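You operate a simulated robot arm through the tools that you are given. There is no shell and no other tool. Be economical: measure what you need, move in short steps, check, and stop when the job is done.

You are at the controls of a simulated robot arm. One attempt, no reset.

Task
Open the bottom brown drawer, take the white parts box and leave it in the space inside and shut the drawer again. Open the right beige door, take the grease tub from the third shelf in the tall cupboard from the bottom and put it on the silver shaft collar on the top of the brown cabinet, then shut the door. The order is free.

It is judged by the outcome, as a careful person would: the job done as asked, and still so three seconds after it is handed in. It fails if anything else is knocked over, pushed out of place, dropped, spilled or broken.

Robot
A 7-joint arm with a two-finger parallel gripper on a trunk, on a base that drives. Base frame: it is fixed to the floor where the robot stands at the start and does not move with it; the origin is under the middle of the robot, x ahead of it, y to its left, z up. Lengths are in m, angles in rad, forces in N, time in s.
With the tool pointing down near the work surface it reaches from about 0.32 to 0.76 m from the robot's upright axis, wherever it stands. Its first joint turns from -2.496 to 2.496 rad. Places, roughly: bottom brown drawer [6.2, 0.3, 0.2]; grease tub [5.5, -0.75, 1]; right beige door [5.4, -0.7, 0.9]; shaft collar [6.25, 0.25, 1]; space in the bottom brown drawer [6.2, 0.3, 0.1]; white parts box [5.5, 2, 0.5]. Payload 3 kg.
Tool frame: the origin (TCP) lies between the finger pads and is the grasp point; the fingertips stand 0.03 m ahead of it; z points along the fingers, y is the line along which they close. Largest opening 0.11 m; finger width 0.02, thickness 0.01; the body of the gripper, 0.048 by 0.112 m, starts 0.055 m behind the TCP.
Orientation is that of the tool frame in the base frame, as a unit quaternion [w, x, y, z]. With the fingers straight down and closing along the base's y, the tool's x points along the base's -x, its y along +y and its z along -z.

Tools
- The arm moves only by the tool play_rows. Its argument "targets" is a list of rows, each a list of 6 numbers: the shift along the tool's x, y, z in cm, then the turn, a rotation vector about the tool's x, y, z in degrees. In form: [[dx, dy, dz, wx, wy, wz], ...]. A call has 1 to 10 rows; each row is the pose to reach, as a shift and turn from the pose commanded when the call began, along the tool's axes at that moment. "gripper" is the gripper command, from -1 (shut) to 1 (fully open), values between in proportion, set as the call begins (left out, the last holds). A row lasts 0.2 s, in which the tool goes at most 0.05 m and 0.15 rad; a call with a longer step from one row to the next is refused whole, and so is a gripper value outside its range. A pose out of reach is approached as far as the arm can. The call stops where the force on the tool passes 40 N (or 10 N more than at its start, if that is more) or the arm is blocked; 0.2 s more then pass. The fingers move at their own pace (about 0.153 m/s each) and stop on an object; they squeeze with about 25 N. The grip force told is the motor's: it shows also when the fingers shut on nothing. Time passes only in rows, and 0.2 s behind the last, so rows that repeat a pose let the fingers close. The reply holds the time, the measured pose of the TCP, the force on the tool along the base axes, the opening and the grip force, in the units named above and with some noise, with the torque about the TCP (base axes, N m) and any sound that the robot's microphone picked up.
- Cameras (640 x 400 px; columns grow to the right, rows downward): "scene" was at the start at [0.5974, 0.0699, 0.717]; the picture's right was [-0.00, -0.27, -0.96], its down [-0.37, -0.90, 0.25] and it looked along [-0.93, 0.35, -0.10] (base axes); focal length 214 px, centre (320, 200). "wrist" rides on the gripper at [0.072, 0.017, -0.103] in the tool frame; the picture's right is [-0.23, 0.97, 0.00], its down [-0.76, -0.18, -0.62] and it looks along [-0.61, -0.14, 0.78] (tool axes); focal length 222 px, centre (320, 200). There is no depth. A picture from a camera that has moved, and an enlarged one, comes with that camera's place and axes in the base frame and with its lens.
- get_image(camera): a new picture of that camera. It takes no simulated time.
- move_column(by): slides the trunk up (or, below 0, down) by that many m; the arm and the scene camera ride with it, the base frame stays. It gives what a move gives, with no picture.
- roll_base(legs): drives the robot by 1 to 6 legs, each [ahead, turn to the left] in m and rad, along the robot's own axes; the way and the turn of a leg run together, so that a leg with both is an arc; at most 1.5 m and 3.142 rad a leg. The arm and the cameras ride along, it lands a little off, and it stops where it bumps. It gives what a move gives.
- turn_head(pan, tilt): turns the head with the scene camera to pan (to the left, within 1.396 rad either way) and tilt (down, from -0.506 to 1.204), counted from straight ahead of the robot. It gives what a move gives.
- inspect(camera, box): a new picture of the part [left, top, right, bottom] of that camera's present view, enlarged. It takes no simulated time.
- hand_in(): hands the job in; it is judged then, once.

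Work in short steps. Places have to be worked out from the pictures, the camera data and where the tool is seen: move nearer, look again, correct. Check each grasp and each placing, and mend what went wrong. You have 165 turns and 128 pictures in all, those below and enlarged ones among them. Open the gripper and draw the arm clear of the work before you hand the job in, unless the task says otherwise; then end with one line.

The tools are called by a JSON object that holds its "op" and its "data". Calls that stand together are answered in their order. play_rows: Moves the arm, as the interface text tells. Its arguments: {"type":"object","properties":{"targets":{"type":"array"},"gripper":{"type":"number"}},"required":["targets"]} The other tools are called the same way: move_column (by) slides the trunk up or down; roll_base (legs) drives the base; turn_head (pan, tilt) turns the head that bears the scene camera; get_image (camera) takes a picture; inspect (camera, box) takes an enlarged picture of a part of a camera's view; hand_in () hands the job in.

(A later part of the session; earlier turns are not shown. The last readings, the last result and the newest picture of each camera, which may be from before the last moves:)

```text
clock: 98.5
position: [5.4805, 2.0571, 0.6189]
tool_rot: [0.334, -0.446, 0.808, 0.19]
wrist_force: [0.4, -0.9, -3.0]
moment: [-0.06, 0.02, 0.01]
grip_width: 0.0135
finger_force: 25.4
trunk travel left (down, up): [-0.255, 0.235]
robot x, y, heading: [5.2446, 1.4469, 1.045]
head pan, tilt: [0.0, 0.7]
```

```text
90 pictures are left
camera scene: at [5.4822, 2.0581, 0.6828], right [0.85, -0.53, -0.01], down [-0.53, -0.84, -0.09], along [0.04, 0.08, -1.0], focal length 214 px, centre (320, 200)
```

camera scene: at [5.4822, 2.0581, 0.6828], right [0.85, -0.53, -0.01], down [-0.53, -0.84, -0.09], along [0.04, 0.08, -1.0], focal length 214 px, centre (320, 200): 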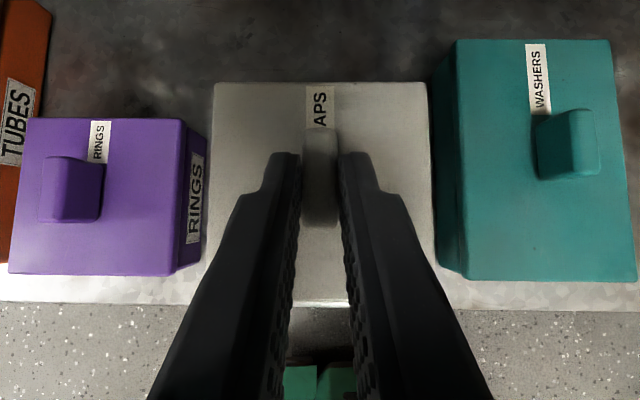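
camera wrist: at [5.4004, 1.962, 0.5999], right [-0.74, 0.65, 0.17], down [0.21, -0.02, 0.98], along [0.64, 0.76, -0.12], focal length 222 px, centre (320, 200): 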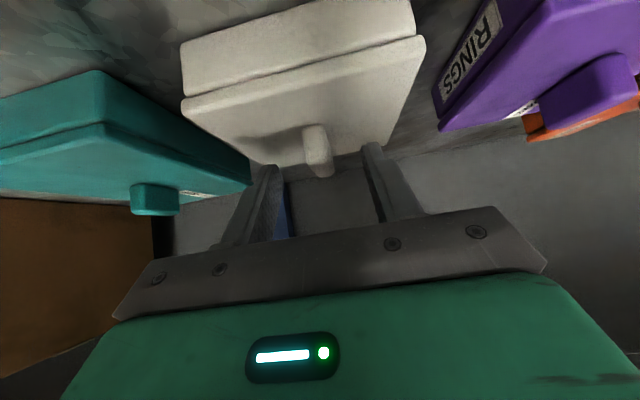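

It lifts level. But the drawer needs a free hand first, so I set the box back down where it was and release, and go open the drawer.

{"op": "move_column", "data": {"by": -0.04}}

{"op": "play_rows", "data": {"targets": [[0, 0, 0, 0, 0, 0], [0, 0, 0, 0, 0, 0]], "gripper": 0}}

{"op": "play_rows", "data": {"targets": [[1.7, 0, -3.1, 0, 0, 0], [3.4, 0, -6.2, 0, 0, 0], [5.1, 0, -9.3, 0, 0, 0]]}}

{"op": "get_image", "data": {"camera": "wrist"}}

```text
clock: 99.4
position: [5.4806, 2.0578, 0.5788]
tool_rot: [0.334, -0.445, 0.809, 0.19]
wrist_force: [-0.7, 0.3, -1.0]
moment: [0.05, -0.14, 0.07]
grip_width: 0.0136
finger_force: 25.3
trunk travel left (down, up): [-0.215, 0.275]
robot x, y, heading: [5.2439, 1.4507, 1.053]
head pan, tilt: [0.0, 0.7]
```

```text
clock: 100.0
position: [5.4793, 2.0568, 0.5792]
tool_rot: [0.334, -0.445, 0.808, 0.191]
wrist_force: [0.6, -0.9, -0.2]
moment: [0.03, -0.02, 0.02]
grip_width: 0.055
finger_force: 0.0
trunk travel left (down, up): [-0.215, 0.275]
robot x, y, heading: [5.2416, 1.4492, 1.051]
head pan, tilt: [0.0, 0.7]
```

```text
clock: 100.8
position: [5.4244, 1.9707, 0.6094]
tool_rot: [0.335, -0.446, 0.808, 0.192]
wrist_force: [-0.7, -0.5, -0.7]
moment: [0.0, 0.03, 0.02]
grip_width: 0.055
finger_force: 0.1
trunk travel left (down, up): [-0.215, 0.275]
robot x, y, heading: [5.2417, 1.4469, 1.047]
head pan, tilt: [0.0, 0.7]
```

```text
89 pictures are left
camera wrist: at [5.3451, 1.8753, 0.63], right [-0.74, 0.65, 0.17], down [0.21, -0.02, 0.98], along [0.64, 0.76, -0.12], focal length 222 px, centre (320, 200)
```

wrist: 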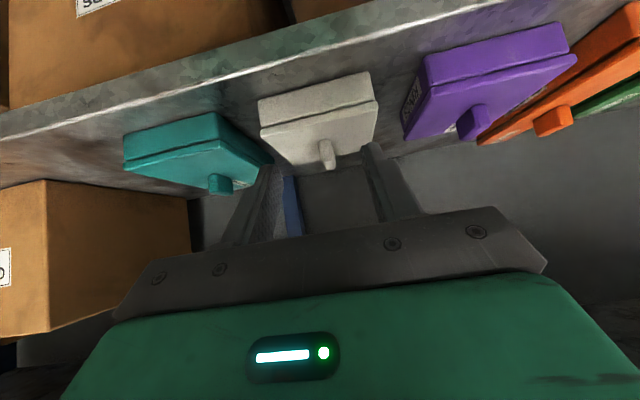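

Box is back in place. I back off 0.5 m, turn to face the cabinet, and look ahead.

{"op": "roll_base", "data": {"legs": [[-0.5, 0], [0, -1.57]]}}

{"op": "turn_head", "data": {"pan": 0, "tilt": -0.3}}

{"op": "get_image", "data": {"camera": "scene"}}

```text
clock: 106.9
position: [5.5506, 0.9477, 0.6094]
tool_rot: [0.379, 0.163, 0.909, -0.063]
wrist_force: [-0.6, 0.0, 0.0]
moment: [-0.06, -0.01, -0.01]
grip_width: 0.0548
finger_force: 0.1
trunk travel left (down, up): [-0.215, 0.275]
robot x, y, heading: [5.0154, 1.0762, -0.347]
head pan, tilt: [0.0, 0.7]
stopped in leg 2: the robot was blocked; the commanded pose is now the measured one
```

```text
clock: 108.2
position: [5.551, 0.9474, 0.6091]
tool_rot: [0.38, 0.162, 0.908, -0.062]
wrist_force: [-1.0, 0.0, -0.7]
moment: [0.03, -0.01, -0.02]
grip_width: 0.0548
finger_force: 0.0
trunk travel left (down, up): [-0.215, 0.275]
robot x, y, heading: [5.0166, 1.0729, -0.353]
head pan, tilt: [0.0, -0.3]
```

```text
88 pictures are left
camera scene: at [5.6073, 0.9268, 0.7415], right [-0.34, -0.94, -0.01], down [-0.43, 0.17, -0.89], along [0.83, -0.3, -0.46], focal length 214 px, centre (320, 200)
```

scene: 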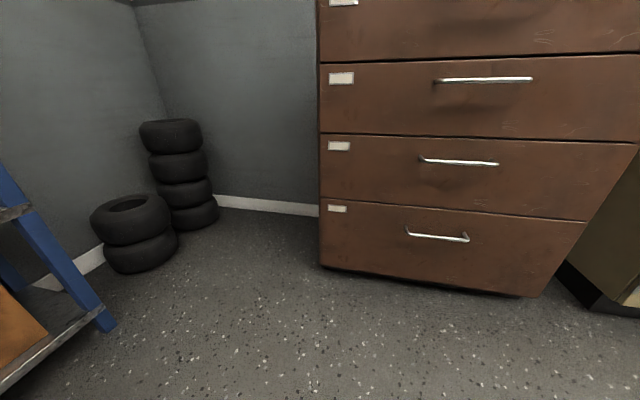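

A clear view of the brown cabinet; bottom drawer handle is about (6.05, 0.32, 0.26), a horizontal bar. I zoom to judge its stand-off.

{"op": "inspect", "data": {"camera": "scene", "box": [380, 210, 500, 285]}}

```text
5.33 times, centred on (440, 248) of scene
camera zoom: at [5.6073, 0.9268, 0.7415], right [-0.34, -0.94, -0.01], down [-0.43, 0.17, -0.89], along [0.83, -0.3, -0.46], focal length 1144 px, centre (-320, -53)
```

zoom: 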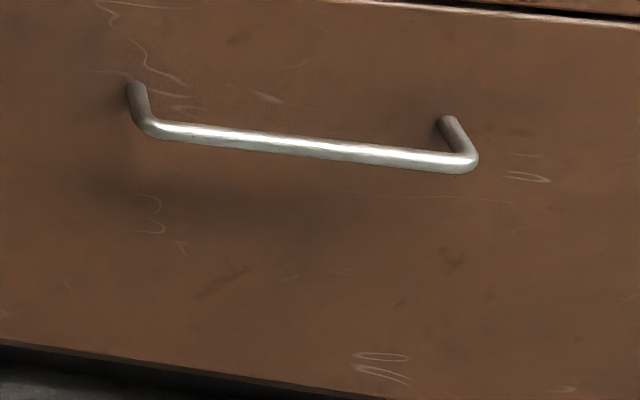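

The bar stands about 5 cm off, roughly 20 cm long; the cabinet's facing direction is about -0.53 rad. I drive to a standoff square to the drawer.

{"op": "roll_base", "data": {"legs": [[0, -0.607], [0.563, 0], [0, 0.43]]}}

{"op": "get_image", "data": {"camera": "scene"}}

```text
clock: 114.4
position: [5.8499, 0.3937, 0.609]
tool_rot: [0.372, 0.24, 0.891, -0.095]
wrist_force: [-0.4, -0.5, 0.2]
moment: [0.04, 0.0, -0.01]
grip_width: 0.0552
finger_force: 0.0
trunk travel left (down, up): [-0.215, 0.275]
robot x, y, heading: [5.3337, 0.59, -0.521]
head pan, tilt: [0.0, -0.3]
```

```text
86 pictures are left
camera scene: at [5.9005, 0.3637, 0.7416], right [-0.5, -0.87, -0.01], down [-0.4, 0.24, -0.89], along [0.77, -0.44, -0.46], focal length 214 px, centre (320, 200)
```

scene: 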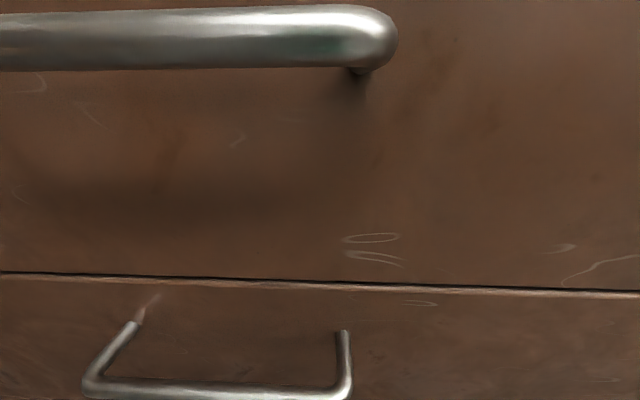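

The hand camera is close to an upper handle (~5 cm). I back off 0.15 m, then roll the tool 85–90° so the fingers close across the bar.

{"op": "roll_base", "data": {"legs": [[-0.15, 0]]}}

{"op": "play_rows", "data": {"targets": [[0, 0, 0, 0, 0, 8.5], [0, 0, 0, 0, 0, 17], [0, 0, 0, 0, 0, 25.5], [0, 0, 0, 0, 0, 34], [0, 0, 0, 0, 0, 42.5], [0, 0, 0, 0, 0, 51], [0, 0, 0, 0, 0, 59.5], [0, 0, 0, 0, 0, 68], [0, 0, 0, 0, 0, 76.5], [0, 0, 0, 0, 0, 85]], "gripper": 0.5}}

{"op": "get_image", "data": {"camera": "wrist"}}

```text
clock: 115.8
position: [5.7174, 0.4681, 0.6102]
tool_rot: [0.374, 0.24, 0.891, -0.095]
wrist_force: [-0.9, 0.5, 0.3]
moment: [-0.01, -0.02, 0.02]
grip_width: 0.0548
finger_force: 0.0
trunk travel left (down, up): [-0.215, 0.275]
robot x, y, heading: [5.2036, 0.6693, -0.52]
head pan, tilt: [0.0, -0.3]
```

```text
clock: 118.0
position: [5.7175, 0.469, 0.6097]
tool_rot: [0.34, 0.779, 0.494, 0.182]
wrist_force: [0.6, -0.6, 0.3]
moment: [0.02, 0.01, -0.03]
grip_width: 0.0825
finger_force: 0.2
trunk travel left (down, up): [-0.215, 0.275]
robot x, y, heading: [5.2045, 0.6729, -0.521]
head pan, tilt: [0.0, -0.3]
```

```text
85 pictures are left
camera wrist: at [5.697, 0.5658, 0.6905], right [0.53, -0.48, 0.7], down [-0.84, -0.41, 0.35], along [0.12, -0.78, -0.62], focal length 222 px, centre (320, 200)
```

wrist: 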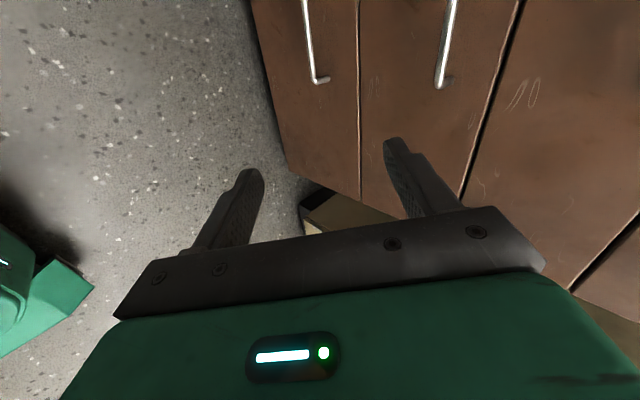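

Roll works. I point the hand camera along the tool axis to see the drawer handle from another position.

{"op": "turn_head", "data": {"pan": 0, "tilt": 0.1}}

{"op": "get_image", "data": {"camera": "scene"}}

```text
clock: 118.9
position: [5.7174, 0.4697, 0.6106]
tool_rot: [0.339, 0.779, 0.494, 0.182]
wrist_force: [0.3, 0.3, 0.2]
moment: [-0.02, -0.01, 0.0]
grip_width: 0.0824
finger_force: 0.1
trunk travel left (down, up): [-0.215, 0.275]
robot x, y, heading: [5.2032, 0.6703, -0.52]
head pan, tilt: [0.0, 0.099]
```

```text
84 pictures are left
camera scene: at [5.6501, 0.392, 0.6415], right [-0.65, 0.28, -0.71], down [0.38, 0.92, 0.02], along [0.66, -0.26, -0.71], focal length 214 px, centre (320, 200)
```

scene: 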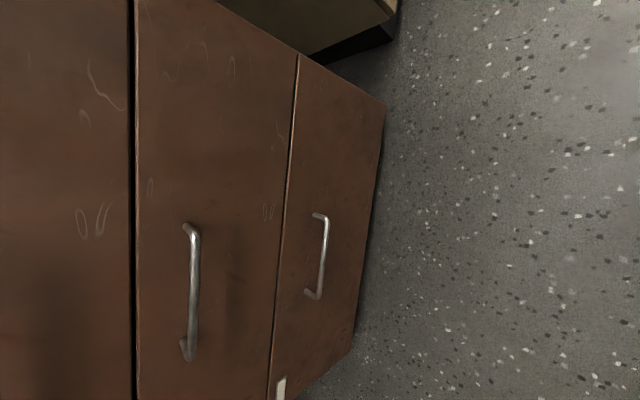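

Triangulated from three views: the bottom bar runs from (5.95, 0.315) to (6.05, 0.465), z≈0.32. I lower the trunk, turn slightly, drive 0.2 m, then shift the hand left.

{"op": "move_column", "data": {"by": -0.21}}

{"op": "roll_base", "data": {"legs": [[0, -0.03], [0.16, 0]]}}

{"op": "play_rows", "data": {"targets": [[3, 0, 0, 0, 0, 2], [6, 0, 0, 0, 0, 4], [8.5, 0, 0, 0, 0, 4]], "gripper": -0.25}}

{"op": "get_image", "data": {"camera": "scene"}}

{"op": "get_image", "data": {"camera": "wrist"}}

```text
clock: 121.1
position: [5.7181, 0.4686, 0.3993]
tool_rot: [0.34, 0.779, 0.495, 0.181]
wrist_force: [-0.4, 0.2, -0.5]
moment: [-0.02, -0.03, 0.0]
grip_width: 0.0825
finger_force: 0.1
trunk travel left (down, up): [-0.005, 0.485]
robot x, y, heading: [5.2045, 0.6685, -0.522]
head pan, tilt: [0.0, 0.099]
```

```text
clock: 122.9
position: [5.8481, 0.3673, 0.3999]
tool_rot: [0.343, 0.787, 0.481, 0.177]
wrist_force: [-0.3, -0.4, -0.2]
moment: [0.0, 0.02, 0.01]
grip_width: 0.0824
finger_force: 0.1
trunk travel left (down, up): [-0.005, 0.485]
robot x, y, heading: [5.3402, 0.5837, -0.555]
head pan, tilt: [0.0, 0.099]
```

```text
clock: 123.7
position: [5.8906, 0.4418, 0.3942]
tool_rot: [0.335, 0.804, 0.454, 0.189]
wrist_force: [-0.2, 0.4, -0.5]
moment: [0.0, -0.02, -0.03]
grip_width: 0.0415
finger_force: 0.0
trunk travel left (down, up): [-0.005, 0.485]
robot x, y, heading: [5.3408, 0.5865, -0.553]
head pan, tilt: [0.0, 0.099]
```

```text
83 pictures are left
camera scene: at [5.8153, 0.3697, 0.4215], right [-0.6, 0.36, -0.71], down [0.45, 0.89, 0.07], along [0.66, -0.28, -0.7], focal length 214 px, centre (320, 200)
```

scene: 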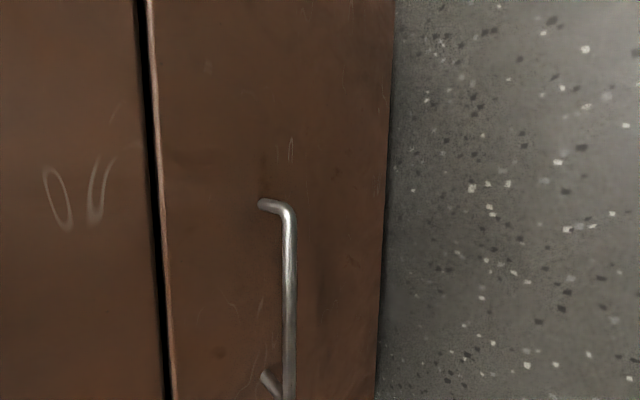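

```text
82 pictures are left
camera wrist: at [5.8746, 0.5367, 0.4791], right [0.47, -0.55, 0.69], down [-0.88, -0.36, 0.31], along [0.08, -0.76, -0.65], focal length 222 px, centre (320, 200)
```

wrist: 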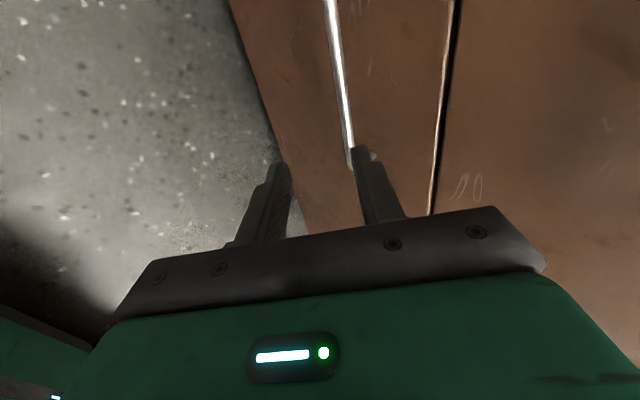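

Refined: the bar is 12.7 cm ahead along the tool and 2.9 cm toward the upper finger. I shift, then advance most of the way and check.

{"op": "play_rows", "data": {"targets": [[1.2, 2.9, 0, 0, 0, 0], [1.2, 2.9, 4, 0, 0, 0], [1.2, 2.9, 8, 0, 0, 0]]}}

{"op": "get_image", "data": {"camera": "wrist"}}

{"op": "get_image", "data": {"camera": "scene"}}

```text
clock: 124.5
position: [5.9622, 0.4128, 0.3596]
tool_rot: [0.336, 0.803, 0.454, 0.188]
wrist_force: [0.7, 0.2, 0.1]
moment: [-0.02, 0.0, -0.04]
grip_width: 0.0414
finger_force: 0.2
trunk travel left (down, up): [-0.005, 0.485]
robot x, y, heading: [5.3404, 0.5826, -0.551]
head pan, tilt: [0.0, 0.099]
```

```text
81 pictures are left
camera wrist: at [5.9472, 0.5083, 0.4438], right [0.47, -0.55, 0.69], down [-0.88, -0.36, 0.31], along [0.08, -0.76, -0.65], focal length 222 px, centre (320, 200)
```

wrist: 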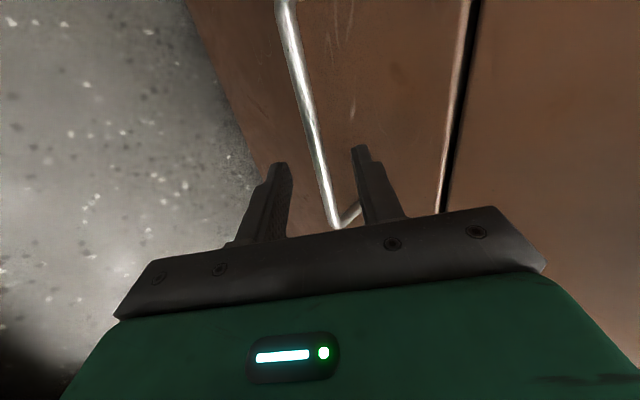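

```text
80 pictures are left
camera scene: at [5.888, 0.3412, 0.3863], right [-0.6, 0.36, -0.71], down [0.45, 0.89, 0.07], along [0.66, -0.28, -0.7], focal length 214 px, centre (320, 200)
```

scene: 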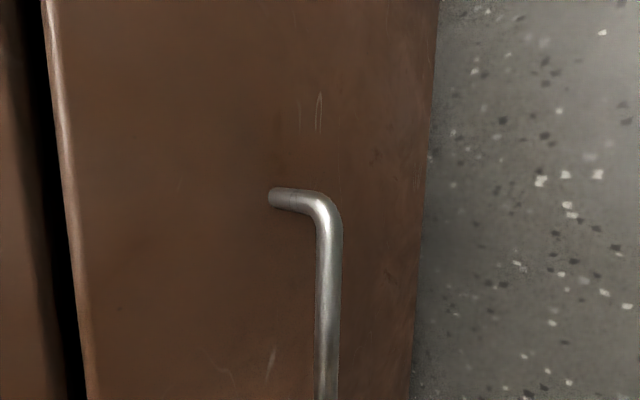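

The bar lies between the fingers on the tool axis. I advance the last 4.5 cm and close.

{"op": "play_rows", "data": {"targets": [[0, -0.2, 2.3, 0, 0, 0], [0, -0.3, 4.5, 0, 0, 0]]}}

{"op": "play_rows", "data": {"targets": [[0, 0, 0, 0, 0, 0], [0, 0, 0, 0, 0, 0], [0, 0, 0, 0, 0, 0]], "gripper": -1}}

{"op": "get_image", "data": {"camera": "wrist"}}

```text
clock: 125.1
position: [5.9882, 0.3958, 0.3266]
tool_rot: [0.337, 0.803, 0.454, 0.189]
wrist_force: [-0.3, 0.4, 0.6]
moment: [0.02, -0.01, 0.03]
grip_width: 0.0415
finger_force: 0.0
trunk travel left (down, up): [-0.005, 0.485]
robot x, y, heading: [5.3454, 0.5799, -0.554]
head pan, tilt: [0.0, 0.099]
```

```text
clock: 125.9
position: [5.9873, 0.3968, 0.3261]
tool_rot: [0.335, 0.804, 0.454, 0.189]
wrist_force: [1.8, 1.0, 2.1]
moment: [0.47, -0.35, -0.66]
grip_width: 0.0118
finger_force: 45.0
trunk travel left (down, up): [-0.005, 0.485]
robot x, y, heading: [5.3437, 0.5848, -0.554]
head pan, tilt: [0.0, 0.099]
```

```text
79 pictures are left
camera wrist: at [5.9726, 0.4918, 0.4104], right [0.47, -0.55, 0.69], down [-0.88, -0.36, 0.31], along [0.08, -0.76, -0.65], focal length 222 px, centre (320, 200)
```

wrist: 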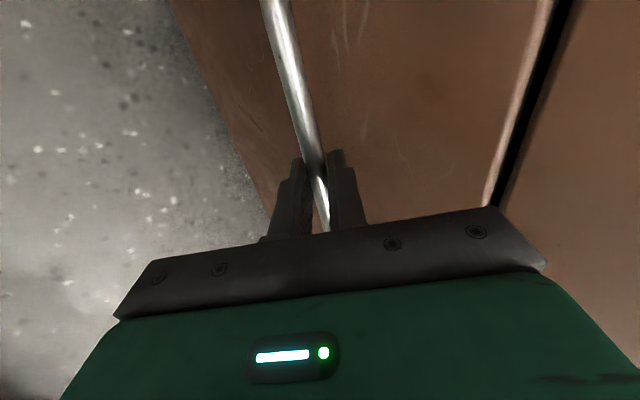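

Gripped on the bar (11.8 mm). I pull by driving back 0.12 m first.

{"op": "roll_base", "data": {"legs": [[-0.12, 0]]}}

```text
clock: 127.2
position: [5.8845, 0.4614, 0.3258]
tool_rot: [0.335, 0.802, 0.456, 0.19]
wrist_force: [17.9, 25.0, 1.0]
moment: [0.88, -0.59, -0.2]
grip_width: 0.0114
finger_force: 44.7
trunk travel left (down, up): [-0.005, 0.485]
robot x, y, heading: [5.2361, 0.6473, -0.554]
head pan, tilt: [0.0, 0.099]
```

The drawer comes, with ~30 N side load to the left. I relieve it by a small leftward shift.

{"op": "play_rows", "data": {"targets": [[0.6, 0, 0, 0, 0, 0], [0.6, 0, 0, 0, 0, 0]]}}

{"op": "roll_base", "data": {"legs": [[-0.1, -0.01]]}}

```text
clock: 127.8
position: [5.8849, 0.4628, 0.3256]
tool_rot: [0.337, 0.805, 0.449, 0.188]
wrist_force: [0.5, 2.2, -3.1]
moment: [0.23, -0.09, -0.45]
grip_width: 0.0116
finger_force: 45.2
trunk travel left (down, up): [-0.005, 0.485]
robot x, y, heading: [5.2396, 0.6516, -0.553]
head pan, tilt: [0.0, 0.099]
stopped in row 2: the force on the tool passed its limit at 43 N (the readings are from after the stop); the commanded pose is now the measured one
```

```text
clock: 128.9
position: [5.818, 0.5058, 0.3263]
tool_rot: [0.335, 0.805, 0.452, 0.187]
wrist_force: [1.9, 3.0, -11.9]
moment: [0.45, -0.21, -0.44]
grip_width: 0.0119
finger_force: 45.3
trunk travel left (down, up): [-0.005, 0.485]
robot x, y, heading: [5.1718, 0.6911, -0.557]
head pan, tilt: [0.0, 0.099]
stopped in leg 1: the force on the tool passed its limit at 44 N (the readings are from after the stop); the commanded pose is now the measured one
```

Pulled 20 cm so far, and loads are small now. Another 8 cm.

{"op": "roll_base", "data": {"legs": [[-0.08, -0.01]]}}

{"op": "get_image", "data": {"camera": "wrist"}}

```text
clock: 129.9
position: [5.7667, 0.5383, 0.3268]
tool_rot: [0.331, 0.805, 0.454, 0.188]
wrist_force: [0.7, 4.4, -14.5]
moment: [0.58, -0.18, -0.43]
grip_width: 0.0118
finger_force: 45.2
trunk travel left (down, up): [-0.005, 0.485]
robot x, y, heading: [5.1195, 0.7199, -0.555]
head pan, tilt: [0.0, 0.099]
stopped in leg 1: the force on the tool passed its limit at 45 N (the readings are from after the stop); the commanded pose is now the measured one
```

```text
78 pictures are left
camera wrist: at [5.7529, 0.632, 0.4115], right [0.47, -0.55, 0.69], down [-0.88, -0.36, 0.32], along [0.07, -0.75, -0.66], focal length 222 px, centre (320, 200)
```

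wrist: 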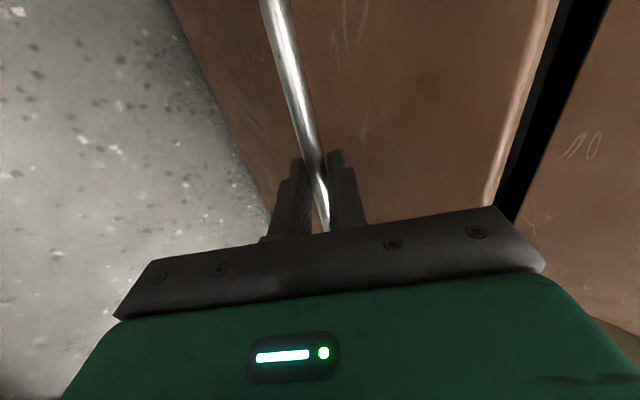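

26 cm open. One more pull of 7 cm, relieving the vertical load slightly first.

{"op": "roll_base", "data": {"legs": [[-0.08, -0.008]]}}

```text
clock: 131.0
position: [5.7117, 0.5725, 0.3282]
tool_rot: [0.329, 0.806, 0.454, 0.188]
wrist_force: [0.9, 3.6, -13.7]
moment: [0.67, -0.19, -0.4]
grip_width: 0.0119
finger_force: 45.2
trunk travel left (down, up): [-0.005, 0.485]
robot x, y, heading: [5.0653, 0.7565, -0.566]
head pan, tilt: [0.0, 0.099]
stopped in leg 1: the force on the tool passed its limit at 44 N (the readings are from after the stop); the commanded pose is now the measured one
```

33 cm open — enough. I release and back the hand off along the tool axis, then raise the trunk.

{"op": "play_rows", "data": {"targets": [[0, 0, 0, 0, 0, 0], [0, 0, 0, 0, 0, 0]], "gripper": -0.25}}

{"op": "play_rows", "data": {"targets": [[0, 0, -4, 0, 0, 0], [0, 0, -8, 0, 0, 0], [0, 0, -12, 0, 0, 0]]}}

{"op": "move_column", "data": {"by": 0.25}}

{"op": "get_image", "data": {"camera": "scene"}}

```text
clock: 131.6
position: [5.7138, 0.5722, 0.3282]
tool_rot: [0.331, 0.805, 0.455, 0.188]
wrist_force: [0.0, -0.3, 0.4]
moment: [0.01, -0.01, 0.0]
grip_width: 0.0411
finger_force: 0.0
trunk travel left (down, up): [-0.005, 0.485]
robot x, y, heading: [5.0674, 0.757, -0.561]
head pan, tilt: [0.0, 0.099]
```

```text
clock: 132.4
position: [5.6382, 0.6148, 0.4135]
tool_rot: [0.33, 0.805, 0.455, 0.188]
wrist_force: [-0.1, -0.4, -0.5]
moment: [0.0, 0.01, -0.01]
grip_width: 0.0413
finger_force: 0.1
trunk travel left (down, up): [-0.005, 0.485]
robot x, y, heading: [5.067, 0.7552, -0.567]
head pan, tilt: [0.0, 0.099]
```

```text
clock: 135.0
position: [5.6406, 0.6142, 0.6634]
tool_rot: [0.331, 0.805, 0.455, 0.188]
wrist_force: [0.2, 0.0, 0.5]
moment: [0.01, 0.0, 0.02]
grip_width: 0.0414
finger_force: 0.1
trunk travel left (down, up): [-0.255, 0.235]
robot x, y, heading: [5.0696, 0.7563, -0.56]
head pan, tilt: [0.0, 0.099]
```

```text
77 pictures are left
camera scene: at [5.5659, 0.5416, 0.6896], right [-0.61, 0.37, -0.7], down [0.45, 0.89, 0.07], along [0.65, -0.27, -0.71], focal length 214 px, centre (320, 200)
```

scene: 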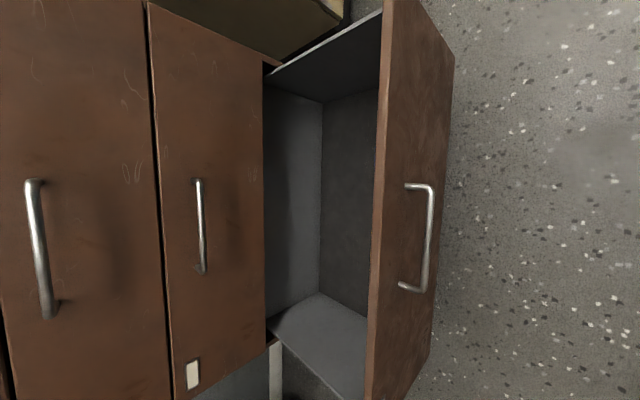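

The drawer is open 33 cm, empty inside, back panel just inside the cabinet. I roll the tool back and return to the white box.

{"op": "play_rows", "data": {"targets": [[0, 0, 0, 0, 0, -8.5], [0, 0, 0, 0, 0, -17], [0, 0, 0, 0, 0, -25.5], [0, 0, 0, 0, 0, -34], [0, 0, 0, 0, 0, -42.5], [0, 0, 0, 0, 0, -51], [0, 0, 0, 0, 0, -59.5], [0, 0, 0, 0, 0, -68], [0, 0, 0, 0, 0, -76.5], [0, 0, 0, 0, 0, -85]], "gripper": 0}}

{"op": "roll_base", "data": {"legs": [[-0.08, 0], [0, 1.04], [0, 1.04], [0.4, 0], [0, -0.468]]}}

{"op": "get_image", "data": {"camera": "wrist"}}

```text
clock: 137.2
position: [5.6399, 0.6137, 0.6634]
tool_rot: [0.371, 0.286, 0.879, -0.086]
wrist_force: [0.4, -0.2, -0.7]
moment: [0.03, 0.01, 0.0]
grip_width: 0.055
finger_force: 0.1
trunk travel left (down, up): [-0.255, 0.235]
robot x, y, heading: [5.0677, 0.7513, -0.564]
head pan, tilt: [0.0, 0.099]
```

```text
clock: 142.1
position: [5.2827, 1.3206, 0.6655]
tool_rot: [0.347, -0.313, 0.87, 0.161]
wrist_force: [0.6, 0.2, 0.4]
moment: [0.02, 0.02, -0.01]
grip_width: 0.055
finger_force: 0.0
trunk travel left (down, up): [-0.255, 0.235]
robot x, y, heading: [5.0394, 0.7583, 0.794]
head pan, tilt: [0.0, 0.099]
stopped in leg 3: the robot was blocked; the commanded pose is now the measured one
```

```text
76 pictures are left
camera wrist: at [5.1796, 1.2517, 0.6882], right [-0.51, 0.83, 0.22], down [0.24, -0.11, 0.97], along [0.83, 0.55, -0.14], focal length 222 px, centre (320, 200)
```

wrist: 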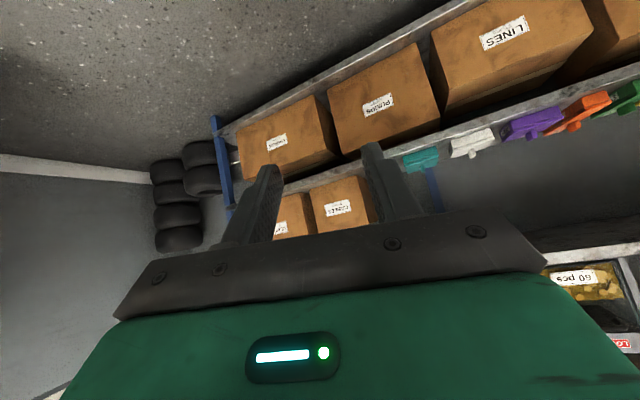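

The turn stalls again midway (it just continues afterwards). I complete the turn and drive to the standoff.

{"op": "roll_base", "data": {"legs": [[0, 0.654], [0.42, 0], [0, -0.4]]}}

{"op": "get_image", "data": {"camera": "wrist"}}

```text
clock: 147.7
position: [5.1608, 1.7787, 0.6649]
tool_rot: [0.318, -0.434, 0.817, 0.208]
wrist_force: [0.7, 0.3, -0.1]
moment: [0.0, -0.01, 0.02]
grip_width: 0.0553
finger_force: 0.0
trunk travel left (down, up): [-0.255, 0.235]
robot x, y, heading: [5.0784, 1.1748, 1.072]
head pan, tilt: [0.0, 0.099]
```

```text
75 pictures are left
camera wrist: at [5.0809, 1.6827, 0.688], right [-0.72, 0.66, 0.22], down [0.26, -0.04, 0.97], along [0.64, 0.75, -0.14], focal length 222 px, centre (320, 200)
```

wrist: 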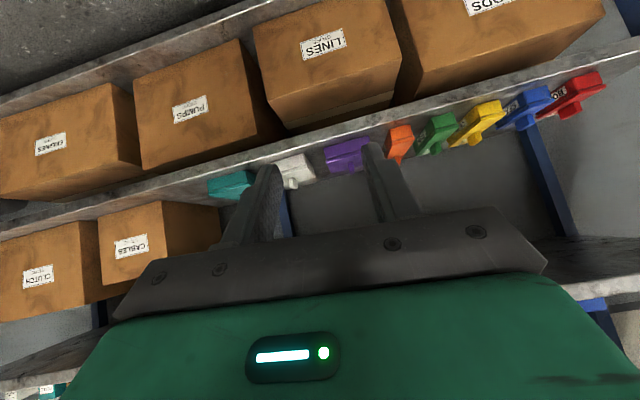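

I shift the hand 13 cm right and correct its roll and yaw, lower the trunk 5 cm, and drive 0.3 m forward to the earlier approach pose.

{"op": "play_rows", "data": {"targets": [[0, -4.4, 0, 0.9, 0, -0.9], [0, -8.8, 0, 1.7, 0, -1.7], [0, -13, 0, 2.6, 0, -2.6]]}}

{"op": "move_column", "data": {"by": -0.05}}

{"op": "roll_base", "data": {"legs": [[0.29, 0]]}}

{"op": "get_image", "data": {"camera": "wrist"}}

```text
clock: 148.5
position: [5.2691, 1.7095, 0.6569]
tool_rot: [0.334, -0.444, 0.811, 0.181]
wrist_force: [-0.1, -0.2, 0.2]
moment: [0.02, -0.04, -0.03]
grip_width: 0.0548
finger_force: 0.1
trunk travel left (down, up): [-0.255, 0.235]
robot x, y, heading: [5.08, 1.1669, 1.072]
head pan, tilt: [0.0, 0.099]
```

```text
clock: 149.4
position: [5.2699, 1.7093, 0.6059]
tool_rot: [0.334, -0.444, 0.811, 0.182]
wrist_force: [0.2, 1.1, -0.7]
moment: [-0.01, -0.01, 0.02]
grip_width: 0.0549
finger_force: 0.1
trunk travel left (down, up): [-0.205, 0.285]
robot x, y, heading: [5.079, 1.1735, 1.072]
head pan, tilt: [0.0, 0.099]
```

```text
clock: 151.4
position: [5.4092, 1.9634, 0.6056]
tool_rot: [0.334, -0.442, 0.813, 0.181]
wrist_force: [0.7, 0.5, -0.1]
moment: [0.02, 0.04, -0.02]
grip_width: 0.0548
finger_force: 0.0
trunk travel left (down, up): [-0.205, 0.285]
robot x, y, heading: [5.2204, 1.4264, 1.071]
head pan, tilt: [0.0, 0.099]
```

```text
74 pictures are left
camera wrist: at [5.3285, 1.8694, 0.629], right [-0.73, 0.66, 0.16], down [0.2, -0.01, 0.98], along [0.65, 0.75, -0.13], focal length 222 px, centre (320, 200)
```

wrist: 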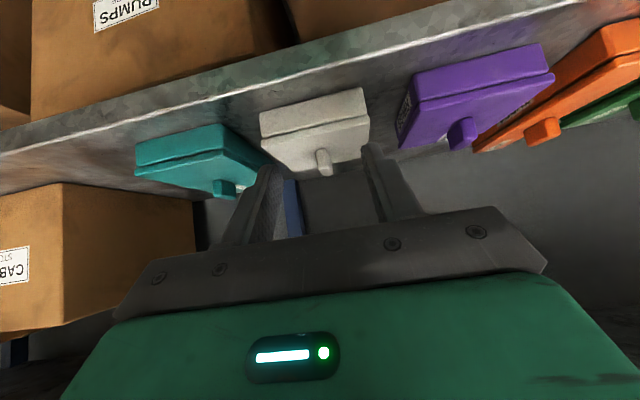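

Same geometry as before. I move onto the handle and close.

{"op": "play_rows", "data": {"targets": [[-2.2, -0.8, 3.4, 0, 0, 0], [-4.4, -0.8, 6.8, 0, 0, 0], [-6.5, -0.8, 10.2, 0, 0, 0]]}}

{"op": "play_rows", "data": {"targets": [[0, 0, 0, 0, 0, 0], [0, 0, 0, 0, 0, 0], [0, 0, 0, 0, 0, 0]], "gripper": -1}}

{"op": "move_column", "data": {"by": 0.015}}

```text
clock: 152.2
position: [5.4777, 2.0574, 0.5789]
tool_rot: [0.333, -0.443, 0.813, 0.18]
wrist_force: [0.2, -0.4, 0.7]
moment: [0.01, 0.01, 0.0]
grip_width: 0.0548
finger_force: 0.1
trunk travel left (down, up): [-0.205, 0.285]
robot x, y, heading: [5.216, 1.4237, 1.073]
head pan, tilt: [0.0, 0.099]
```

```text
clock: 153.0
position: [5.479, 2.0591, 0.5796]
tool_rot: [0.333, -0.443, 0.812, 0.182]
wrist_force: [0.0, 0.2, -0.6]
moment: [-0.03, 0.04, -0.04]
grip_width: 0.0134
finger_force: 24.8
trunk travel left (down, up): [-0.205, 0.285]
robot x, y, heading: [5.2151, 1.4295, 1.069]
head pan, tilt: [0.0, 0.099]
```

```text
clock: 153.6
position: [5.4784, 2.0575, 0.5949]
tool_rot: [0.333, -0.443, 0.813, 0.18]
wrist_force: [-0.2, -0.5, -2.5]
moment: [-0.06, 0.01, -0.03]
grip_width: 0.0136
finger_force: 25.3
trunk travel left (down, up): [-0.22, 0.27]
robot x, y, heading: [5.2181, 1.427, 1.072]
head pan, tilt: [0.0, 0.099]
```

Holding; I draw the box 8.5 cm toward the shelf's edge, set it down there, release and retreat, to regrip it with a steeper tool.

{"op": "roll_base", "data": {"legs": [[-0.08, 0]]}}

{"op": "move_column", "data": {"by": -0.015}}

{"op": "get_image", "data": {"camera": "wrist"}}

```text
clock: 154.7
position: [5.4394, 1.986, 0.5968]
tool_rot: [0.333, -0.443, 0.812, 0.181]
wrist_force: [-0.4, 0.1, -1.9]
moment: [-0.05, 0.04, 0.01]
grip_width: 0.0134
finger_force: 24.9
trunk travel left (down, up): [-0.22, 0.27]
robot x, y, heading: [5.1779, 1.3562, 1.071]
head pan, tilt: [0.0, 0.099]
```

```text
clock: 155.3
position: [5.4391, 1.9873, 0.5799]
tool_rot: [0.333, -0.443, 0.812, 0.182]
wrist_force: [-0.6, -0.5, -2.6]
moment: [-0.05, 0.02, 0.0]
grip_width: 0.0135
finger_force: 24.9
trunk travel left (down, up): [-0.205, 0.285]
robot x, y, heading: [5.178, 1.3579, 1.067]
head pan, tilt: [0.0, 0.099]
```

```text
73 pictures are left
camera wrist: at [5.3581, 1.8922, 0.6025], right [-0.73, 0.66, 0.16], down [0.2, -0.01, 0.98], along [0.65, 0.75, -0.13], focal length 222 px, centre (320, 200)
```

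wrist: 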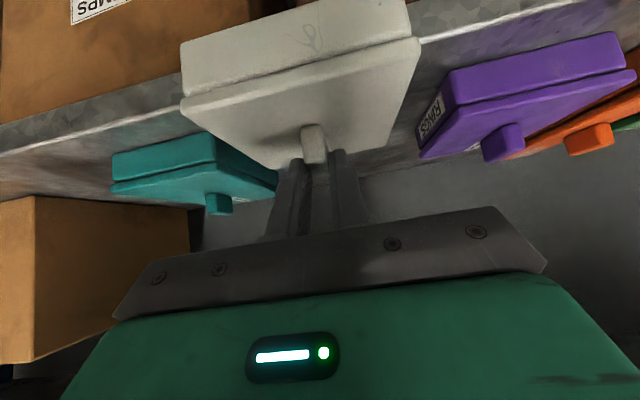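

The wrist force still shows the load; I lower 3 mm more and release, then retreat.

{"op": "move_column", "data": {"by": -0.003}}

{"op": "play_rows", "data": {"targets": [[0, 0, 0, 0, 0, 0], [0, 0, 0, 0, 0, 0]], "gripper": 0}}

{"op": "play_rows", "data": {"targets": [[0, 0, -4, 0, 0, 0], [0, 0, -8, 0, 0, 0]]}}

```text
clock: 155.8
position: [5.4403, 1.9871, 0.5789]
tool_rot: [0.335, -0.442, 0.812, 0.182]
wrist_force: [-0.8, -4.5, 17.9]
moment: [-0.23, 0.11, -0.02]
grip_width: 0.0137
finger_force: 24.7
trunk travel left (down, up): [-0.202, 0.288]
robot x, y, heading: [5.182, 1.359, 1.069]
head pan, tilt: [0.0, 0.099]
```

```text
clock: 156.4
position: [5.4397, 1.987, 0.5773]
tool_rot: [0.333, -0.443, 0.813, 0.181]
wrist_force: [-0.1, -0.5, 0.7]
moment: [-0.01, -0.04, 0.02]
grip_width: 0.0549
finger_force: 0.0
trunk travel left (down, up): [-0.202, 0.288]
robot x, y, heading: [5.1789, 1.357, 1.068]
head pan, tilt: [0.0, 0.099]
```

```text
clock: 157.0
position: [5.4071, 1.9397, 0.6338]
tool_rot: [0.333, -0.442, 0.813, 0.181]
wrist_force: [-0.4, 0.5, -1.0]
moment: [0.0, 0.02, 0.01]
grip_width: 0.0547
finger_force: 0.1
trunk travel left (down, up): [-0.202, 0.288]
robot x, y, heading: [5.1784, 1.3573, 1.068]
head pan, tilt: [0.0, 0.099]
```

Released. I now rotate the tool to about 22° tilt above the box, before descending again.

{"op": "play_rows", "data": {"targets": [[0, 0, 0, 0, 7.8, 0], [0, 0, 0, 0, 15.6, 0], [0, 0, 0, 0, 23.4, 0]]}}

{"op": "get_image", "data": {"camera": "scene"}}

```text
clock: 157.8
position: [5.4103, 1.9392, 0.6342]
tool_rot: [0.161, -0.469, 0.864, 0.087]
wrist_force: [0.5, 0.2, -0.3]
moment: [0.02, -0.03, 0.04]
grip_width: 0.055
finger_force: 0.0
trunk travel left (down, up): [-0.202, 0.288]
robot x, y, heading: [5.1777, 1.3584, 1.066]
head pan, tilt: [0.0, 0.099]
```

```text
72 pictures are left
camera scene: at [5.4536, 2.0075, 0.7059], right [0.84, -0.54, 0.0], down [-0.52, -0.81, -0.27], along [0.15, 0.22, -0.96], focal length 214 px, centre (320, 200)
```

scene: 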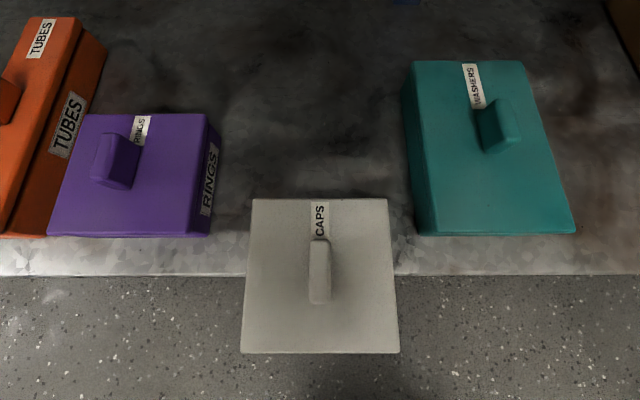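

The shelf edge is farther back than I thought — the box overhangs by about half. I regrip it at once, without pushing on it.

{"op": "play_rows", "data": {"targets": [[-2.5, 0.1, 1.5, 0, 0, 0], [-4, 0.1, 4.2, 0, 0, 0], [-4, 0.1, 6.8, 0, 0, 0]]}}

{"op": "play_rows", "data": {"targets": [[0, 0, 0, 0, 0, 0], [0, 0, 0, 0, 0, 0], [0, 0, 0, 0, 0, 0]], "gripper": -1}}

{"op": "get_image", "data": {"camera": "wrist"}}

```text
clock: 158.6
position: [5.4413, 1.9916, 0.584]
tool_rot: [0.162, -0.47, 0.863, 0.087]
wrist_force: [-0.1, -0.3, 0.9]
moment: [-0.01, -0.04, 0.03]
grip_width: 0.0552
finger_force: 0.0
trunk travel left (down, up): [-0.202, 0.288]
robot x, y, heading: [5.1789, 1.3554, 1.067]
head pan, tilt: [0.0, 0.099]
```

```text
clock: 159.4
position: [5.4422, 1.9922, 0.5848]
tool_rot: [0.162, -0.47, 0.863, 0.087]
wrist_force: [0.1, 0.7, 0.0]
moment: [-0.03, 0.0, 0.0]
grip_width: 0.0139
finger_force: 25.4
trunk travel left (down, up): [-0.202, 0.288]
robot x, y, heading: [5.1833, 1.3563, 1.067]
head pan, tilt: [0.0, 0.099]
```

```text
71 pictures are left
camera wrist: at [5.3708, 1.9137, 0.6544], right [-0.7, 0.71, 0.08], down [0.41, 0.31, 0.86], along [0.58, 0.64, -0.51], focal length 222 px, centre (320, 200)
```

wrist: 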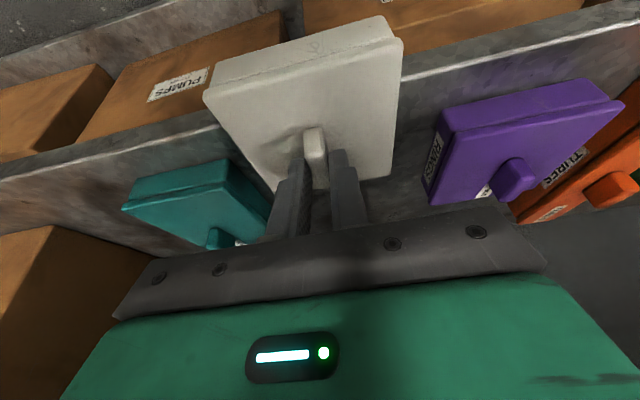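

Regripped at 21° tilt. I lift 4 cm and back away, then look.

{"op": "move_column", "data": {"by": 0.04}}

{"op": "roll_base", "data": {"legs": [[-0.35, 0]]}}

{"op": "get_image", "data": {"camera": "scene"}}

```text
clock: 160.3
position: [5.4416, 1.9911, 0.6237]
tool_rot: [0.162, -0.47, 0.863, 0.087]
wrist_force: [0.1, 0.7, -2.2]
moment: [0.01, 0.0, -0.01]
grip_width: 0.0137
finger_force: 24.9
trunk travel left (down, up): [-0.242, 0.248]
robot x, y, heading: [5.1763, 1.3577, 1.067]
head pan, tilt: [0.0, 0.099]
```

```text
clock: 162.5
position: [5.2759, 1.6841, 0.6246]
tool_rot: [0.162, -0.467, 0.865, 0.087]
wrist_force: [-0.1, -0.2, -3.1]
moment: [-0.05, 0.03, 0.02]
grip_width: 0.0134
finger_force: 25.0
trunk travel left (down, up): [-0.242, 0.248]
robot x, y, heading: [5.01, 1.05, 1.064]
head pan, tilt: [0.0, 0.099]
```

```text
70 pictures are left
camera scene: at [5.3211, 1.7515, 0.6962], right [0.84, -0.55, 0.0], down [-0.53, -0.81, -0.27], along [0.15, 0.22, -0.96], focal length 214 px, centre (320, 200)
```

scene: 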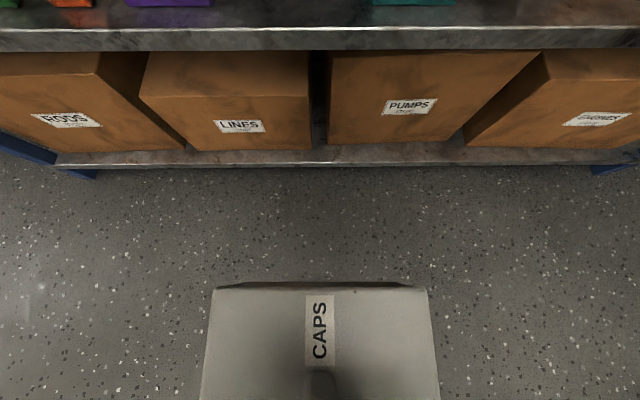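

Box held level. I turn toward the open drawer and stop at a waypoint to verify before going above it.

{"op": "roll_base", "data": {"legs": [[0, -1.36]]}}

{"op": "roll_base", "data": {"legs": [[0.14, 0]]}}

```text
clock: 164.7
position: [5.5821, 1.4263, 0.6245]
tool_rot: [0.18, -0.192, 0.964, 0.035]
wrist_force: [-0.4, 0.1, -2.3]
moment: [-0.01, -0.04, -0.01]
grip_width: 0.0138
finger_force: 24.7
trunk travel left (down, up): [-0.242, 0.248]
robot x, y, heading: [4.9933, 1.0771, 0.462]
head pan, tilt: [0.0, 0.099]
stopped in leg 1: the robot was blocked; the commanded pose is now the measured one
```

```text
clock: 166.0
position: [5.706, 1.487, 0.6259]
tool_rot: [0.181, -0.192, 0.964, 0.035]
wrist_force: [-0.1, 0.4, -2.3]
moment: [0.02, 0.01, -0.02]
grip_width: 0.0137
finger_force: 25.0
trunk travel left (down, up): [-0.242, 0.248]
robot x, y, heading: [5.1189, 1.1329, 0.462]
head pan, tilt: [0.0, 0.099]
```

The turn stalled halfway again, so from here on I turn in separate smaller calls.

{"op": "roll_base", "data": {"legs": [[0, -0.6]]}}

{"op": "roll_base", "data": {"legs": [[0, -0.39]]}}

{"op": "get_image", "data": {"camera": "wrist"}}

```text
clock: 168.2
position: [5.8034, 1.1035, 0.6278]
tool_rot: [0.182, 0.093, 0.979, -0.019]
wrist_force: [0.7, 0.8, -2.1]
moment: [-0.01, 0.03, 0.02]
grip_width: 0.0135
finger_force: 25.3
trunk travel left (down, up): [-0.242, 0.248]
robot x, y, heading: [5.1205, 1.1667, -0.129]
head pan, tilt: [0.0, 0.099]
stopped in leg 1: the robot was blocked; the commanded pose is now the measured one
```

```text
clock: 169.8
position: [5.7317, 0.8478, 0.6268]
tool_rot: [0.175, 0.28, 0.942, -0.053]
wrist_force: [0.0, 0.5, -2.4]
moment: [0.07, 0.07, 0.02]
grip_width: 0.0135
finger_force: 25.0
trunk travel left (down, up): [-0.242, 0.248]
robot x, y, heading: [5.131, 1.1815, -0.518]
head pan, tilt: [0.0, 0.099]
```

```text
69 pictures are left
camera wrist: at [5.6533, 0.9219, 0.6966], right [0.71, 0.7, 0.08], down [0.31, -0.41, 0.86], along [0.63, -0.58, -0.51], focal length 222 px, centre (320, 200)
```

wrist: 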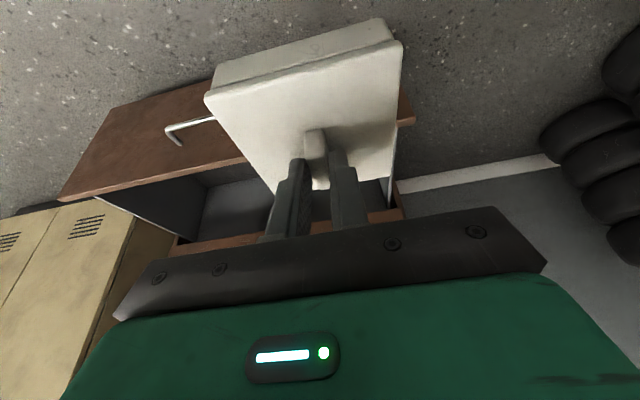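

Tool is aligned with the drawer. I shift the hand 6 cm right, then drive 0.36 m forward so the box hangs above the drawer.

{"op": "play_rows", "data": {"targets": [[0, -3, 0, 0, 0, 0], [0, -6, 0, 0, 0, 0]]}}

{"op": "roll_base", "data": {"legs": [[0.35, 0]]}}

{"op": "get_image", "data": {"camera": "wrist"}}

{"op": "get_image", "data": {"camera": "scene"}}

```text
clock: 170.4
position: [5.6974, 0.8004, 0.627]
tool_rot: [0.176, 0.28, 0.942, -0.054]
wrist_force: [-0.8, 1.0, -2.7]
moment: [-0.01, 0.03, 0.0]
grip_width: 0.0134
finger_force: 25.0
trunk travel left (down, up): [-0.242, 0.248]
robot x, y, heading: [5.1371, 1.1848, -0.519]
head pan, tilt: [0.0, 0.099]
```

```text
clock: 172.6
position: [5.997, 0.626, 0.627]
tool_rot: [0.175, 0.281, 0.942, -0.053]
wrist_force: [0.2, 0.1, -2.1]
moment: [0.05, 0.0, 0.02]
grip_width: 0.0136
finger_force: 25.0
trunk travel left (down, up): [-0.242, 0.248]
robot x, y, heading: [5.4339, 1.0129, -0.521]
head pan, tilt: [0.0, 0.099]
```

```text
68 pictures are left
camera wrist: at [5.9186, 0.6992, 0.6973], right [0.71, 0.7, 0.08], down [0.31, -0.41, 0.86], along [0.63, -0.59, -0.51], focal length 222 px, centre (320, 200)
```

wrist: 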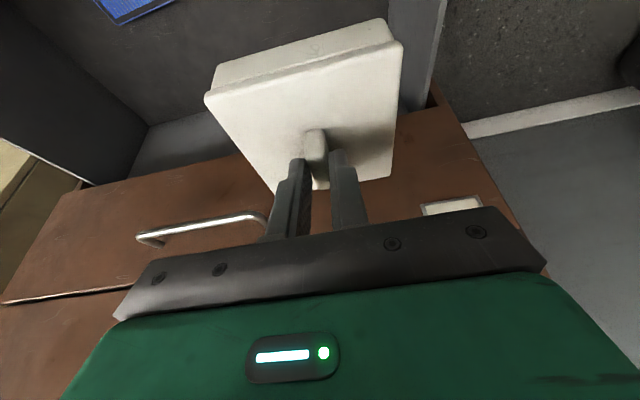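

```text
67 pictures are left
camera scene: at [6.0649, 0.5826, 0.699], right [-0.55, -0.84, 0.0], down [-0.81, 0.53, -0.27], along [0.22, -0.15, -0.96], focal length 214 px, centre (320, 200)
```

scene: 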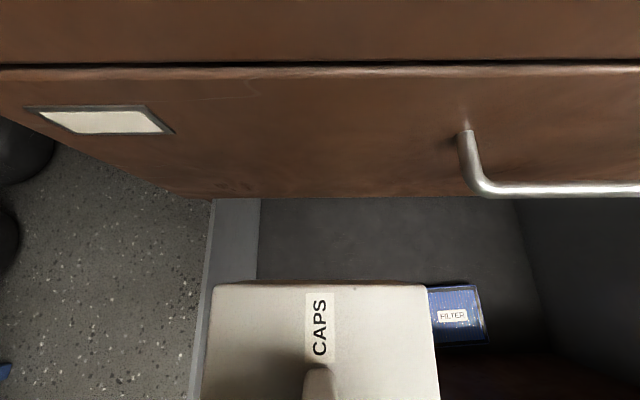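

There's a blue FILTER box near the drawer's front right of my spot. To be sure the floor under my box is free, I shift the hand 30 cm left and look at the drawer from there.

{"op": "play_rows", "data": {"targets": [[0, 5, 0, 0, 0, 0], [0, 10, 0, 0, 0, 0], [0, 15, 0, 0, 0, 0], [0, 20, 0, 0, 0, 0], [0, 25, 0, 0, 0, 0], [0, 30, 0, 0, 0, 0]]}}

{"op": "get_image", "data": {"camera": "scene"}}

```text
clock: 174.0
position: [6.1598, 0.8752, 0.6264]
tool_rot: [0.175, 0.282, 0.942, -0.054]
wrist_force: [-1.0, -0.9, -2.3]
moment: [0.1, -0.01, 0.04]
grip_width: 0.0137
finger_force: 24.9
trunk travel left (down, up): [-0.242, 0.248]
robot x, y, heading: [5.4338, 1.0145, -0.522]
head pan, tilt: [0.0, 0.099]
```

```text
66 pictures are left
camera scene: at [6.2289, 0.8313, 0.6979], right [-0.55, -0.83, 0.0], down [-0.81, 0.53, -0.27], along [0.22, -0.15, -0.96], focal length 214 px, centre (320, 200)
```

scene: 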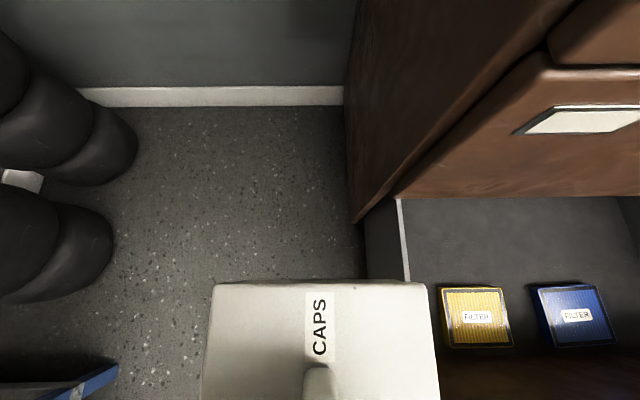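

There are two filter boxes (yellow, blue) in the drawer's front row; the right end next to the blue one is free (w≈3.2–3.37). I bring the hand back, back out to the right with an S-move and re-approach farther right.

{"op": "play_rows", "data": {"targets": [[0, -5, 0, 0, 0, 0], [0, -10, 0, 0, 0, 0], [0, -15, 0, 0, 0, 0], [0, -20, 0, 0, 0, 0], [0, -25, 0, 0, 0, 0], [0, -30, 0, 0, 0, 0]]}}

{"op": "roll_base", "data": {"legs": [[-0.1, 0], [0, 0.5]]}}

{"op": "roll_base", "data": {"legs": [[0, 0.3], [-0.63, 0]]}}

{"op": "roll_base", "data": {"legs": [[0, -0.6]]}}

```text
clock: 175.4
position: [5.9964, 0.6246, 0.6269]
tool_rot: [0.176, 0.281, 0.942, -0.054]
wrist_force: [0.5, 1.2, -2.7]
moment: [-0.03, 0.03, -0.03]
grip_width: 0.0136
finger_force: 25.1
trunk travel left (down, up): [-0.242, 0.248]
robot x, y, heading: [5.4367, 1.012, -0.524]
head pan, tilt: [0.0, 0.099]
```

```text
clock: 178.0
position: [6.0259, 0.9937, 0.6271]
tool_rot: [0.183, 0.038, 0.982, -0.008]
wrist_force: [0.8, -0.3, -2.2]
moment: [0.0, 0.03, 0.03]
grip_width: 0.0135
finger_force: 25.0
trunk travel left (down, up): [-0.242, 0.248]
robot x, y, heading: [5.3439, 1.0359, -0.012]
head pan, tilt: [0.0, 0.099]
```

```text
clock: 182.5
position: [5.4016, 1.0191, 0.6266]
tool_rot: [0.184, -0.105, 0.977, 0.019]
wrist_force: [-0.3, 0.1, -2.0]
moment: [0.01, 0.02, 0.0]
grip_width: 0.0137
finger_force: 25.7
trunk travel left (down, up): [-0.242, 0.248]
robot x, y, heading: [4.7395, 0.8642, 0.276]
head pan, tilt: [0.0, 0.099]
```

```text
clock: 184.6
position: [5.3745, 0.611, 0.6284]
tool_rot: [0.18, 0.191, 0.964, -0.036]
wrist_force: [0.0, 0.4, -3.4]
moment: [0.01, 0.04, 0.0]
grip_width: 0.0138
finger_force: 25.0
trunk travel left (down, up): [-0.242, 0.248]
robot x, y, heading: [4.7534, 0.8891, -0.318]
head pan, tilt: [0.0, 0.099]
```

Next I turn to -0.53 and drive 0.4 m, stopping short to look.

{"op": "roll_base", "data": {"legs": [[0, -0.212], [0.44, 0]]}}

{"op": "get_image", "data": {"camera": "scene"}}

```text
clock: 188.1
position: [5.6771, 0.2692, 0.6287]
tool_rot: [0.176, 0.29, 0.939, -0.055]
wrist_force: [0.6, 0.3, -2.1]
moment: [0.04, 0.01, 0.04]
grip_width: 0.0134
finger_force: 24.7
trunk travel left (down, up): [-0.242, 0.248]
robot x, y, heading: [5.1237, 0.6685, -0.533]
head pan, tilt: [0.0, 0.099]
```

```text
65 pictures are left
camera scene: at [5.7451, 0.2241, 0.7], right [-0.56, -0.83, 0.0], down [-0.8, 0.54, -0.27], along [0.22, -0.15, -0.96], focal length 214 px, centre (320, 200)
```

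scene: 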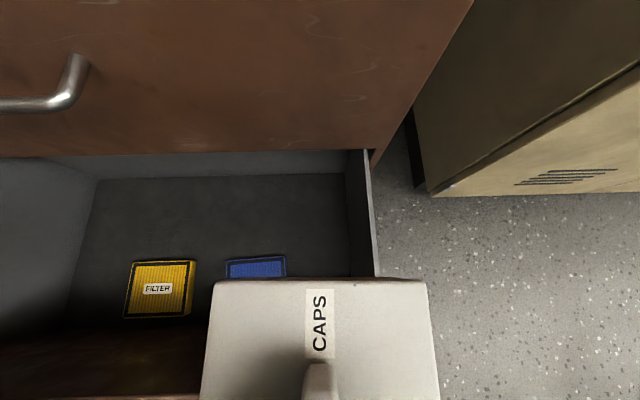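

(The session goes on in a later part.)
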